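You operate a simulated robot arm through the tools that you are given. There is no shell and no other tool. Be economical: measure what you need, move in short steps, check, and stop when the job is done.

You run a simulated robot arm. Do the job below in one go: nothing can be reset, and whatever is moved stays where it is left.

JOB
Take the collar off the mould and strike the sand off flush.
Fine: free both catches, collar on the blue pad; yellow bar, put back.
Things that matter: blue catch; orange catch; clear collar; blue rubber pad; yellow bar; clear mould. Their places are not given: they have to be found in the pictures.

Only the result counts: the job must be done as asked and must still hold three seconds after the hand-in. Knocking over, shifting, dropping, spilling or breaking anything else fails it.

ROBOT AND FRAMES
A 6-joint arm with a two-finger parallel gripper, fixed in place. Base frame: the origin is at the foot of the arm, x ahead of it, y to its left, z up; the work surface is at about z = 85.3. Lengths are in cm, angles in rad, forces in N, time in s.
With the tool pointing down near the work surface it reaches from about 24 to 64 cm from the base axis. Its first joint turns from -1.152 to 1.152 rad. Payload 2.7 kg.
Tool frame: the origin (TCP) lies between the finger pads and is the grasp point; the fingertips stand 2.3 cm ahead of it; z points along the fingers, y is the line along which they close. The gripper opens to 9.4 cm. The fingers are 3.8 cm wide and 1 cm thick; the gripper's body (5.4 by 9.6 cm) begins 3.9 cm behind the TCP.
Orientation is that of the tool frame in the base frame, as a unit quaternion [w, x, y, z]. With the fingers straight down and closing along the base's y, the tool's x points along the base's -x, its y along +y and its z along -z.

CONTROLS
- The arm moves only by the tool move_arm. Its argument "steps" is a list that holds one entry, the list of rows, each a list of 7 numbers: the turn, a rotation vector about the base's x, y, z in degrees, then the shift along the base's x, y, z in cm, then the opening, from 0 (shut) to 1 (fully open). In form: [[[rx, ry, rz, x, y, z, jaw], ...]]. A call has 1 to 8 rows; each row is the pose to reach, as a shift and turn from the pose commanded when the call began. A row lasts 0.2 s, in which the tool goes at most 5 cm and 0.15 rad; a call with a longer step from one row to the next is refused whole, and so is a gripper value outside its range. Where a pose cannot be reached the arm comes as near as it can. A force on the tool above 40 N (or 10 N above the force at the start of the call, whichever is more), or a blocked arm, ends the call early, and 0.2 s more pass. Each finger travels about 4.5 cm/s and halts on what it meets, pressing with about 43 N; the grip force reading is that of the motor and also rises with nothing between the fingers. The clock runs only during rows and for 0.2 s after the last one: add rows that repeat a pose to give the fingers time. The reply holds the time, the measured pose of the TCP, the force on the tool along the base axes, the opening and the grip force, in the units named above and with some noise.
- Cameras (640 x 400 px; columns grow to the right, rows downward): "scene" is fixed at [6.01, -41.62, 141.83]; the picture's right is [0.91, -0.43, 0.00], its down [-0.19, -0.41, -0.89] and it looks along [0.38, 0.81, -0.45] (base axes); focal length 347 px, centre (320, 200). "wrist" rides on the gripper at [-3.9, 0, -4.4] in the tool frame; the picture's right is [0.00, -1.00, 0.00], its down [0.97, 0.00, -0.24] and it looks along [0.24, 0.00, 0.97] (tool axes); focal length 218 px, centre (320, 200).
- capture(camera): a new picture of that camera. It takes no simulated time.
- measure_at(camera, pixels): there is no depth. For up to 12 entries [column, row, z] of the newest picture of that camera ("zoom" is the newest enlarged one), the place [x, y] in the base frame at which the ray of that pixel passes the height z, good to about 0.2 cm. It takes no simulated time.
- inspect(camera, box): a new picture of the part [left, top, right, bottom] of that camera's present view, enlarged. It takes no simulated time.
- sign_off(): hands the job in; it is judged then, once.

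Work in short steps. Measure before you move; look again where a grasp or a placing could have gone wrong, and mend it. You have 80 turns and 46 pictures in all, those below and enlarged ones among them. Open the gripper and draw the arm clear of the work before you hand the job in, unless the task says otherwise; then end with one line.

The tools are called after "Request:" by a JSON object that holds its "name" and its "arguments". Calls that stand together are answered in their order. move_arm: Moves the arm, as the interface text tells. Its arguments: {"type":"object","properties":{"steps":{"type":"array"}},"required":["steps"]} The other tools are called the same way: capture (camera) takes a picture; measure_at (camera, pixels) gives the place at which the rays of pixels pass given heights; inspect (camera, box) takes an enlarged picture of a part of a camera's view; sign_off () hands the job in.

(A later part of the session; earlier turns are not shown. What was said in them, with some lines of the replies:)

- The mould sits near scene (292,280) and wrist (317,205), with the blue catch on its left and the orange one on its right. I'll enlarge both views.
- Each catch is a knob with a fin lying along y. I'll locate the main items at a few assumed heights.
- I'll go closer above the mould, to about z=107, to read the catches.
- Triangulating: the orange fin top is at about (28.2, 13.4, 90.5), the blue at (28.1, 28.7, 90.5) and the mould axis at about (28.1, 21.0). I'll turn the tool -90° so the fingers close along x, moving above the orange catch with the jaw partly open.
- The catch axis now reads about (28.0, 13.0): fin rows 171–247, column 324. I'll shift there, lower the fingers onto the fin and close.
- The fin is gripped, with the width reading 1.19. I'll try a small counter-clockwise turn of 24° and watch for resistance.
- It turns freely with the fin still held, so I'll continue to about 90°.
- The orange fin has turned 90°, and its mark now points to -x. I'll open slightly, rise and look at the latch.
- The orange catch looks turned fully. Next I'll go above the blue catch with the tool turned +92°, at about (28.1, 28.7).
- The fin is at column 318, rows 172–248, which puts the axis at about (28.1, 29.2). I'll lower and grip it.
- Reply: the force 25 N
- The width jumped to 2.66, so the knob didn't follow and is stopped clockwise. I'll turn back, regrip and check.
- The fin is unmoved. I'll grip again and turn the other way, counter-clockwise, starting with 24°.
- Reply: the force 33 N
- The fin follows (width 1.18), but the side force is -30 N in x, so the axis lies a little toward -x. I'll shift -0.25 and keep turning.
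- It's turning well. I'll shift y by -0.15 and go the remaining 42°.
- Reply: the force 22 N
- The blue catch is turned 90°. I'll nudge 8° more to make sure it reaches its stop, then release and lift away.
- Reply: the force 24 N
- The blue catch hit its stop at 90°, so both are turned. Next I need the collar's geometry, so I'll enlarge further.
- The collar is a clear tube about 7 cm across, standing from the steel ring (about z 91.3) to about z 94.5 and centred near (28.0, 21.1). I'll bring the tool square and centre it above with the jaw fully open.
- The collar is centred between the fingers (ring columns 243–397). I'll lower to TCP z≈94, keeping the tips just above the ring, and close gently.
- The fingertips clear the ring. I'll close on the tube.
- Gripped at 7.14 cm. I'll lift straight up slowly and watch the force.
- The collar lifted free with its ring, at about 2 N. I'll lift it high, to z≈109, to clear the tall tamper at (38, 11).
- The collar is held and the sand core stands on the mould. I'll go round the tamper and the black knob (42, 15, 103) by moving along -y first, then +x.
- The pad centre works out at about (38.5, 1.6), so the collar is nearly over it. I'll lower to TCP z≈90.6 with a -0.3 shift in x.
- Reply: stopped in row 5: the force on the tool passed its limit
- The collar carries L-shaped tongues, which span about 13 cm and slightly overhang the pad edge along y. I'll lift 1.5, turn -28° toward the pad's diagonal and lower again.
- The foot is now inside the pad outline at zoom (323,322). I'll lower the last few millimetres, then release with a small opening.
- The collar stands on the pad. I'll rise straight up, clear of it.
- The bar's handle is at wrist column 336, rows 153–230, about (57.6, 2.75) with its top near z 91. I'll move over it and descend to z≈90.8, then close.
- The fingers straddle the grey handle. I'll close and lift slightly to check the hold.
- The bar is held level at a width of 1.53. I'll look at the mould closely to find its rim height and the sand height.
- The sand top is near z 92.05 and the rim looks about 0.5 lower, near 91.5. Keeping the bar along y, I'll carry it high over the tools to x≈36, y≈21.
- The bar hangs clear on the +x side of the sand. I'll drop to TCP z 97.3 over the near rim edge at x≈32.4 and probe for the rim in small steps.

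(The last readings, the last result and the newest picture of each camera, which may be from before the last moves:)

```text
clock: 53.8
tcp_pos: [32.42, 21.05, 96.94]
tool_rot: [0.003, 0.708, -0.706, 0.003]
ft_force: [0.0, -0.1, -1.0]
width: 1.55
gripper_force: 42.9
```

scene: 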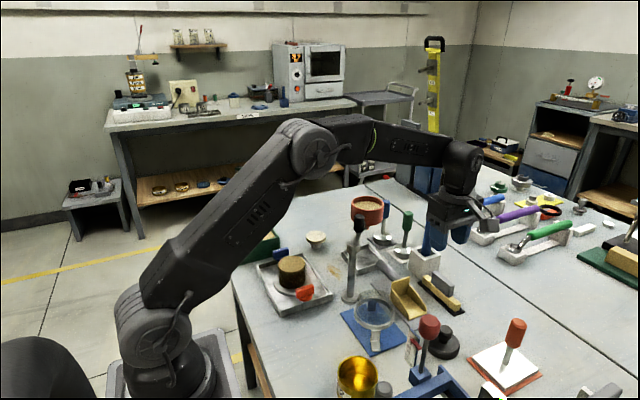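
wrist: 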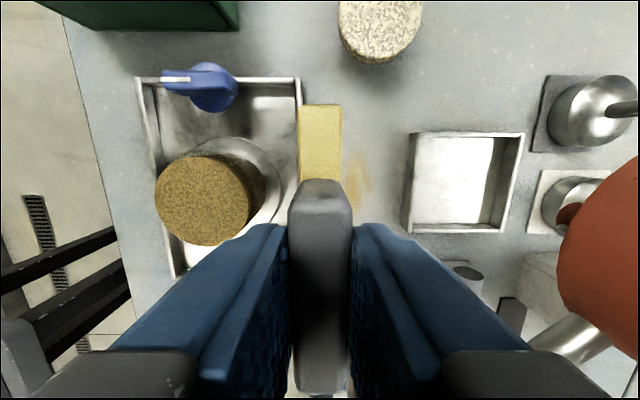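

There's no contact yet. I'll keep probing down.

Request:
{"name": "move_arm", "arguments": {"steps": [[[0, 0, 0, 0, 0, -0.08, 0.05], [0, 0, 0, 0, 0, -0.16, 0.05], [0, 0, 0, 0, 0, -0.16, 0.05]]]}}

Request:
{"name": "move_arm", "arguments": {"steps": [[[0, 0, 0, 0, 0, -0.08, 0.05], [0, 0, 0, 0, 0, -0.16, 0.05], [0, 0, 0, 0, 0, -0.16, 0.05]]]}}

Request:
{"name": "inspect", "arguments": {"camera": "scene", "box": [270, 230, 330, 290]}}

```text
clock: 54.6
tcp_pos: [32.4, 20.96, 96.81]
tool_rot: [0.004, 0.709, -0.706, 0.004]
ft_force: [0.5, 0.0, -0.6]
width: 1.56
gripper_force: 43.4
```

```text
clock: 55.4
tcp_pos: [32.39, 21.03, 96.67]
tool_rot: [0.003, 0.708, -0.706, 0.003]
ft_force: [-0.4, 0.2, -0.9]
width: 1.53
gripper_force: 43.0
```

```text
6.67 times, centred on (300, 260) of scene
```

zoom: 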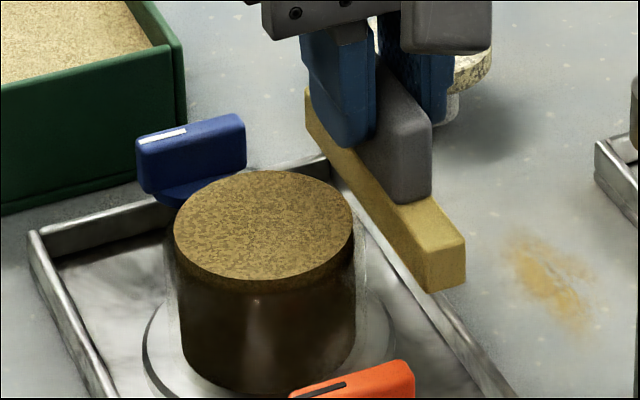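

The bar's edge sits just outside the rim because it is only about 1.3 cm wide. I'll raise 0.5, move 0.4 in and probe again.

Request:
{"name": "move_arm", "arguments": {"steps": [[[0, 0, 0, 0, 0, 0.5, 0.05], [0, 0, 0, -0.4, 0, 0.5, 0.05], [0, 0, 0, -0.4, 0, 0.4, 0.05], [0, 0, 0, -0.4, 0, 0.3, 0.05], [0, 0, 0, -0.4, 0, 0.2, 0.05], [0, 0, 0, -0.4, 0, 0.2, 0.05]]]}}

Request:
{"name": "move_arm", "arguments": {"steps": [[[0, 0, 0, 0, 0, -0.08, 0.05], [0, 0, 0, 0, 0, -0.16, 0.05], [0, 0, 0, 0, 0, -0.16, 0.05]]]}}

Request:
{"name": "move_arm", "arguments": {"steps": [[[0, 0, 0, 0, 0, -0.08, 0.05], [0, 0, 0, 0, 0, -0.16, 0.05], [0, 0, 0, 0, 0, -0.16, 0.05]]]}}

```text
clock: 56.8
tcp_pos: [31.97, 21.04, 96.97]
tool_rot: [0.003, 0.708, -0.706, 0.003]
ft_force: [0.0, 0.1, -0.2]
width: 1.54
gripper_force: 43.2
```

```text
clock: 57.6
tcp_pos: [32.07, 20.94, 96.66]
tool_rot: [0.003, 0.709, -0.706, 0.004]
ft_force: [-0.6, -0.3, -1.0]
width: 1.52
gripper_force: 43.3
```

```text
clock: 58.4
tcp_pos: [31.95, 21.06, 96.5]
tool_rot: [0.003, 0.708, -0.706, 0.003]
ft_force: [-0.7, -0.3, -1.4]
width: 1.54
gripper_force: 42.8
```

Still no contact at 96.5. I'll continue down in small steps.

Request:
{"name": "move_arm", "arguments": {"steps": [[[0, 0, 0, 0, 0, -0.08, 0.05], [0, 0, 0, 0, 0, -0.16, 0.05], [0, 0, 0, 0, 0, -0.16, 0.05]]]}}

Request:
{"name": "move_arm", "arguments": {"steps": [[[0, 0, 0, 0, 0, -0.08, 0.05], [0, 0, 0, 0, 0, -0.16, 0.05], [0, 0, 0, 0, 0, -0.16, 0.05]]]}}

Request:
{"name": "move_arm", "arguments": {"steps": [[[0, 0, 0, 0, 0, -0.08, 0.05], [0, 0, 0, 0, 0, -0.16, 0.05], [0, 0, 0, 0, 0, -0.16, 0.05]]]}}

```text
clock: 59.2
tcp_pos: [32.1, 20.89, 96.53]
tool_rot: [0.002, 0.708, -0.706, 0.004]
ft_force: [-2.7, -6.8, 28.0]
width: 1.52
gripper_force: 43.5
```

```text
clock: 60.0
tcp_pos: [32.16, 21.12, 96.29]
tool_rot: [0.001, 0.708, -0.706, 0.003]
ft_force: [-2.1, -5.0, 37.0]
width: 1.57
gripper_force: 43.4
```

```text
clock: 60.8
tcp_pos: [32.02, 21.06, 96.15]
tool_rot: [0.001, 0.708, -0.706, 0.004]
ft_force: [-2.1, 0.5, 37.0]
width: 1.54
gripper_force: 42.5
```

The bar met the rim at TCP z≈96.5, and the last steps slid it a little in the grip (37 N). I'll ease up in small increments to a light contact.

Request:
{"name": "move_arm", "arguments": {"steps": [[[0, 0, 0, 0, 0, 0.05, 0.05], [0, 0, 0, 0, 0, 0.05, 0.05]]]}}

Request:
{"name": "inspect", "arguments": {"camera": "scene", "box": [270, 230, 330, 290]}}

```text
clock: 61.4
tcp_pos: [32.09, 21.09, 96.23]
tool_rot: [0.001, 0.708, -0.706, 0.004]
ft_force: [0.1, 3.3, 28.6]
width: 1.54
gripper_force: 42.7
```

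```text
6.67 times, centred on (300, 260) of scene
```

zoom: 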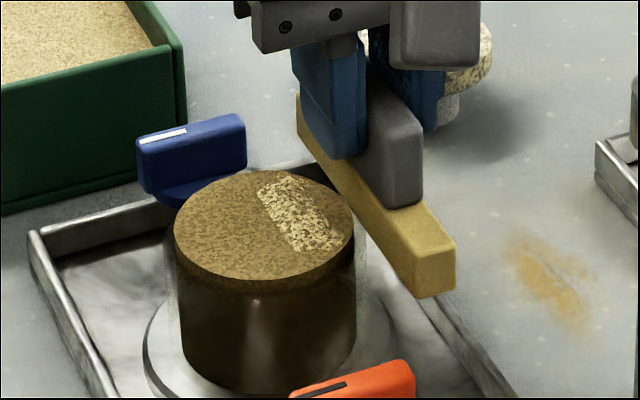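

A light struck strip appeared on the sand at zoom (300,215). I'll check where it lies relative to the bar.

Request:
{"name": "measure_at", "arguments": {"camera": "zoom", "pixels": [[262, 187, 91.5], [300, 250, 91.5], [300, 178, 91.5], [340, 242, 91.5], [263, 225, 92], [418, 298, 91.2], [455, 290, 91.2], [418, 298, 91.8], [175, 230, 92], [353, 232, 92], [263, 172, 92], [263, 280, 92]]}}

```text
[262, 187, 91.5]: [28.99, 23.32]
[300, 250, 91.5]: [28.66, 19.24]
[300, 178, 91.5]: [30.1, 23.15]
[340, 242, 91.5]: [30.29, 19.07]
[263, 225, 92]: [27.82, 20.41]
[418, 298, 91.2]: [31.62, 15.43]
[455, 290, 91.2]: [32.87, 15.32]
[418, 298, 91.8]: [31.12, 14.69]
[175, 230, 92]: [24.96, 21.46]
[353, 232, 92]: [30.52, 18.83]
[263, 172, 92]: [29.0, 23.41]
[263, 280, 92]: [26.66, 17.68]
```

The strip lies inboard, around x 28.8–30.2. I'll lighten the contact to a few newtons before sweeping.

Request:
{"name": "move_arm", "arguments": {"steps": [[[0, 0, 0, 0, 0, 0.05, 0.05], [0, 0, 0, 0, 0, 0.1, 0.05], [0, 0, 0, 0, 0, 0.1, 0.05]]]}}

```text
clock: 62.2
tcp_pos: [32.06, 21.05, 96.13]
tool_rot: [0.003, 0.708, -0.706, 0.004]
ft_force: [1.9, 5.6, 14.1]
width: 1.55
gripper_force: 42.9
```

14 N now, so I'll ease another 0.06 and begin sweeping slowly in -x.

Request:
{"name": "move_arm", "arguments": {"steps": [[[0, 0, 0, 0, 0, 0.06, 0.05], [0, 0, 0, -0.4, 0, 0.06, 0.05], [0, 0, 0, -0.9, 0, 0.06, 0.05], [0, 0, 0, -1.5, 0, 0.06, 0.05], [0, 0, 0, -2.1, 0, 0.06, 0.05], [0, 0, 0, -2.1, 0, 0.06, 0.05]]]}}

Request:
{"name": "inspect", "arguments": {"camera": "scene", "box": [270, 230, 330, 290]}}

```text
clock: 63.6
tcp_pos: [29.95, 20.95, 96.15]
tool_rot: [0.005, 0.709, -0.706, 0.004]
ft_force: [-0.1, -0.3, 0.7]
width: 1.52
gripper_force: 43.0
```

```text
6.67 times, centred on (300, 260) of scene
```

zoom: 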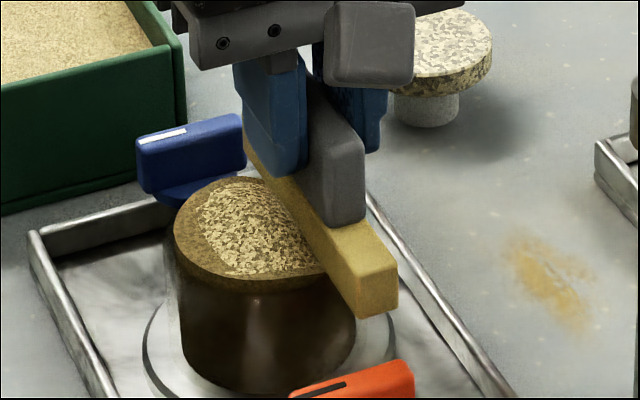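

The sweep works: loose sand is heaped ahead of the bar. Contact is only about 2 N, so I'll lower 0.04 and sweep on past the far rim.

Request:
{"name": "move_arm", "arguments": {"steps": [[[0, 0, 0, -0.5, 0, -0.04, 0.05], [0, 0, 0, -1.2, 0, -0.04, 0.05], [0, 0, 0, -2.0, 0, -0.04, 0.05], [0, 0, 0, -2.8, 0, -0.04, 0.05], [0, 0, 0, -3.6, 0, -0.04, 0.05], [0, 0, 0, -4.4, 0, -0.04, 0.05], [0, 0, 0, -5.2, 0, -0.04, 0.05], [0, 0, 0, -6, 0, -0.04, 0.05]]]}}

Request:
{"name": "inspect", "arguments": {"camera": "scene", "box": [270, 230, 330, 290]}}

```text
clock: 65.4
tcp_pos: [23.97, 20.94, 96.23]
tool_rot: [0.005, 0.709, -0.705, 0.003]
ft_force: [0.9, 0.8, 2.4]
width: 1.54
gripper_force: 43.3
```

```text
6.67 times, centred on (300, 260) of scene
```

zoom: 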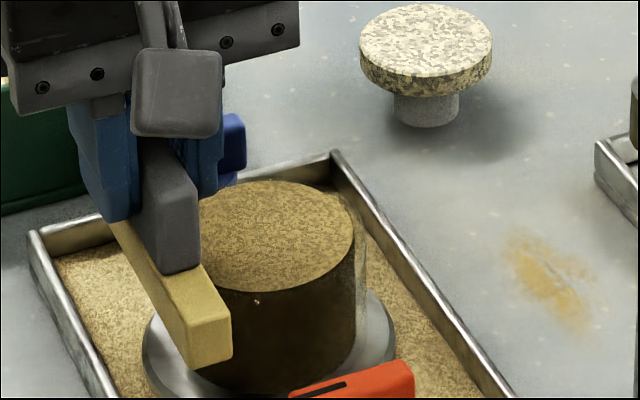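

The excess has fallen into the tray and the top looks level. I'll do one finishing pass back in +x with a slightly firmer contact.

Request:
{"name": "move_arm", "arguments": {"steps": [[[0, 0, 0, 0.6, 0, 0.02, 0.05], [0, 0, 0, 1.2, 0, -0.02, 0.05], [0, 0, 0, 2.2, 0, -0.04, 0.05], [0, 0, 0, 3.3, 0, -0.04, 0.05], [0, 0, 0, 4.4, 0, -0.04, 0.05], [0, 0, 0, 5.4, 0, -0.04, 0.05], [0, 0, 0, 6.2, 0, -0.04, 0.05]]]}}

Request:
{"name": "move_arm", "arguments": {"steps": [[[0, 0, 0, 1, 0, 0, 0.05], [0, 0, 0, 2, 0, 0, 0.05], [0, 0, 0, 3, 0, 0, 0.05], [0, 0, 0, 4.2, 0, 1, 0.05], [0, 0, 0, 5.2, 0, 4, 0.05], [0, 0, 0, 5.2, 0, 8, 0.05], [0, 0, 0, 5.2, 0, 12, 0.05], [0, 0, 0, 5.2, 0, 16, 0.05]]]}}

Request:
{"name": "inspect", "arguments": {"camera": "scene", "box": [255, 180, 355, 310]}}

```text
clock: 66.5
tcp_pos: [27.4, 20.97, 96.2]
tool_rot: [0.009, 0.71, -0.704, 0.001]
ft_force: [-12.9, 1.0, 9.0]
width: 1.56
gripper_force: 43.3
stopped in row 5: the force on the tool passed its limit (the readings are from after the stop); the commanded pose is now the measured one
```

```text
clock: 68.3
tcp_pos: [32.69, 21.0, 112.11]
tool_rot: [0.007, 0.71, -0.705, 0.002]
ft_force: [0.5, 0.7, -2.2]
width: 1.53
gripper_force: 43.3
```

```text
3.08 times, centred on (305, 245) of scene
```

zoom: 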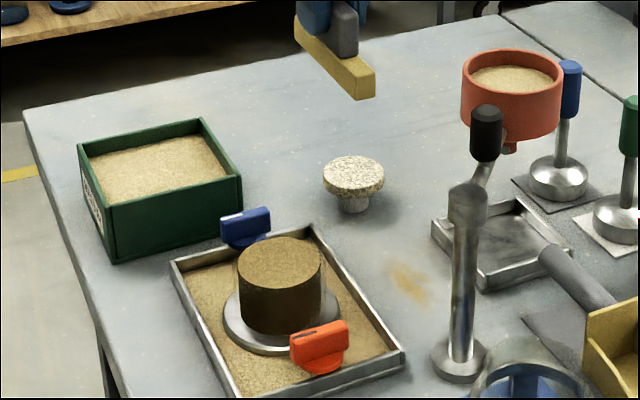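

The mould hasn't moved. I'll spend one close picture on the sand surface to check it is flush.

Request:
{"name": "inspect", "arguments": {"camera": "scene", "box": [274, 248, 314, 290]}}

```text
9.52 times, centred on (294, 269) of scene
```

zoom: 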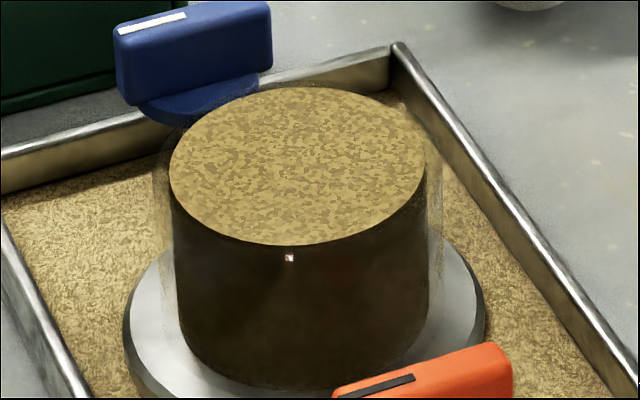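

The surface is flush with the clear rim. I'll carry the bar back high over the tools toward (57.55, 2.8).

Request:
{"name": "move_arm", "arguments": {"steps": [[[0, 0, 0, 1, 0, 2.2, 0.05], [0, 0, 0, 4, -2.5, 2.2, 0.05], [0, 0, 0, 7.5, -5, 2.2, 0.05], [0, 0, 0, 11, -7.5, 2.2, 0.05], [0, 0, 0, 14.5, -10, 2.2, 0.05], [0, 0, 0, 18, -12.5, 2.2, 0.05], [0, 0, 0, 21.5, -15, 2.2, 0.05], [0, 0, 0, 24.3, -17.8, 2.2, 0.05]]]}}

Request:
{"name": "move_arm", "arguments": {"steps": [[[0, 0, 0, 0.5, -0.4, -1, 0.05], [0, 0, 0, 0.5, -0.4, -3, 0.05], [0, 0, 0, 0.5, -0.4, -3, 0.05]]]}}

```text
clock: 70.2
tcp_pos: [57.06, 3.24, 114.22]
tool_rot: [0.008, 0.71, -0.704, 0.0]
ft_force: [-0.4, 0.1, -0.1]
width: 1.53
gripper_force: 42.7
```

```text
clock: 71.0
tcp_pos: [57.57, 2.65, 111.25]
tool_rot: [0.007, 0.709, -0.705, 0.001]
ft_force: [0.3, -0.5, -1.3]
width: 1.52
gripper_force: 42.8
```

I'm positioned over the mat at (57.57, 2.65). I'll nudge y by +0.12 and descend to just above it.

Request:
{"name": "move_arm", "arguments": {"steps": [[[0, 0, 0, 0, 0.12, -4, 0.05], [0, 0, 0, 0, 0.12, -8, 0.05], [0, 0, 0, 0, 0.12, -12, 0.05], [0, 0, 0, 0, 0.12, -15.5, 0.05], [0, 0, 0, 0, 0.12, -18, 0.05], [0, 0, 0, 0, 0.12, -19.5, 0.05], [0, 0, 0, 0, 0.12, -20, 0.05], [0, 0, 0, 0, 0.12, -20, 0.05]]]}}

Request:
{"name": "inspect", "arguments": {"camera": "scene", "box": [380, 210, 500, 330]}}

```text
clock: 72.8
tcp_pos: [57.5, 2.85, 91.15]
tool_rot: [0.008, 0.71, -0.704, 0.0]
ft_force: [-0.9, 0.4, -1.2]
width: 1.54
gripper_force: 43.2
```

```text
3.33 times, centred on (440, 270) of scene
```

zoom: 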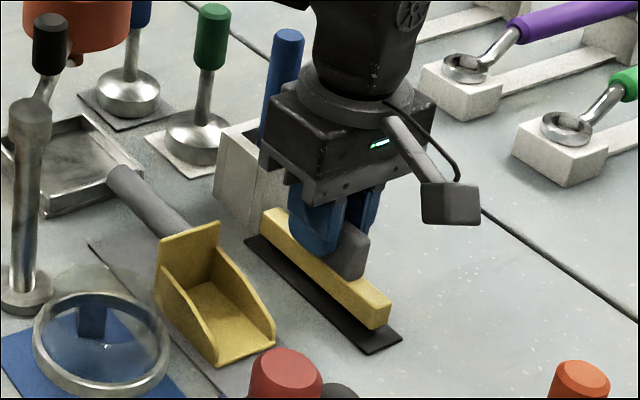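

The bar hovers about 0.7 cm above its mat and is aligned with it. I'll lower in fine steps until contact.

Request:
{"name": "move_arm", "arguments": {"steps": [[[0, 0, 0, 0, 0, -0.15, 0.05], [0, 0, 0, 0, 0, -0.3, 0.05], [0, 0, 0, 0, 0, -0.42, 0.05], [0, 0, 0, 0, 0, -0.42, 0.05]]]}}

```text
clock: 73.8
tcp_pos: [57.58, 2.92, 90.82]
tool_rot: [0.008, 0.709, -0.705, 0.0]
ft_force: [-0.8, -0.1, -0.9]
width: 1.51
gripper_force: 43.4
```

No contact yet, so I'll keep going in fine steps.

Request:
{"name": "move_arm", "arguments": {"steps": [[[0, 0, 0, 0, 0, -0.07, 0.05], [0, 0, 0, 0, 0, -0.14, 0.05], [0, 0, 0, 0, 0, -0.14, 0.05]]]}}

```text
clock: 74.5
tcp_pos: [57.56, 2.9, 90.92]
tool_rot: [0.008, 0.709, -0.705, 0.001]
ft_force: [0.2, 0.2, -1.1]
width: 1.55
gripper_force: 43.2
```

Request:
{"name": "move_arm", "arguments": {"steps": [[[0, 0, 0, 0, 0, -0.06, 0.05], [0, 0, 0, 0, 0, -0.12, 0.05], [0, 0, 0, 0, 0, -0.12, 0.05]]]}}

```text
clock: 75.3
tcp_pos: [57.57, 2.9, 90.61]
tool_rot: [0.008, 0.71, -0.705, 0.0]
ft_force: [0.1, 0.2, -0.9]
width: 1.55
gripper_force: 43.2
```

Still free at z≈90.5, so I'll take another small step.

Request:
{"name": "move_arm", "arguments": {"steps": [[[0, 0, 0, 0, 0, -0.06, 0.05], [0, 0, 0, 0, 0, -0.12, 0.05], [0, 0, 0, 0, 0, -0.12, 0.05]]]}}

```text
clock: 76.2
tcp_pos: [57.56, 2.98, 90.49]
tool_rot: [0.007, 0.709, -0.705, 0.001]
ft_force: [-1.0, 0.0, 0.8]
width: 1.53
gripper_force: 42.6
```

First touch: the force changed from -1 to +0.8. I'll press 0.05 more, then open gently and rise.

Request:
{"name": "move_arm", "arguments": {"steps": [[[0, 0, 0, 0, 0, -0.05, 0.05], [0, 0, 0, 0, 0, -0.05, 0.05]]]}}

Request:
{"name": "move_arm", "arguments": {"steps": [[[0, 0, 0, 0, 0, 0, 0.2], [0, 0, 0, 0, 0, 0, 0.3], [0, 0, 0, 0, 0, 0, 0.4], [0, 0, 0, 0, 0, 0, 0.4]]]}}

Request:
{"name": "move_arm", "arguments": {"steps": [[[0, 0, 0, 0, 0, 1, 0.4], [0, 0, 0, 0, 0, 3, 0.4], [0, 0, 0, 0, 0, 6, 0.4], [0, 0, 0, 0, 0, 10, 0.5], [0, 0, 0, 0, 0, 14, 0.7], [0, 0, 0, 0, 0, 18, 1], [0, 0, 0, 0, 0, 22, 1], [0, 0, 0, 0, 0, 22, 1]]]}}

Request:
{"name": "capture", "arguments": {"camera": "scene"}}

```text
clock: 76.8
tcp_pos: [57.61, 2.93, 90.64]
tool_rot: [0.008, 0.709, -0.705, 0.001]
ft_force: [-0.5, -0.2, 4.7]
width: 1.52
gripper_force: 42.6
```

```text
clock: 77.8
tcp_pos: [57.57, 2.85, 90.4]
tool_rot: [0.008, 0.71, -0.705, 0.001]
ft_force: [-0.7, 0.6, 0.8]
width: 3.77
gripper_force: 0.1
```

```text
clock: 79.5
tcp_pos: [57.52, 2.85, 112.56]
tool_rot: [0.008, 0.709, -0.705, 0.0]
ft_force: [0.2, -0.7, -0.6]
width: 9.41
gripper_force: 0.1
```

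```text
refused: no pictures are left
```

The bar went down with a soft touch and was released cleanly. The gripper is open and 22 cm above the bench, so I'm handing in.

Request:
{"name": "sign_off", "arguments": {}}

```text
The job is handed in.
```

I freed both catches, set the collar on the blue pad, struck the sand flush with the mould rim, and put the yellow bar back on its mat. I had no pictures left to check the bar after letting go, so its final position rests on the force and position readings.
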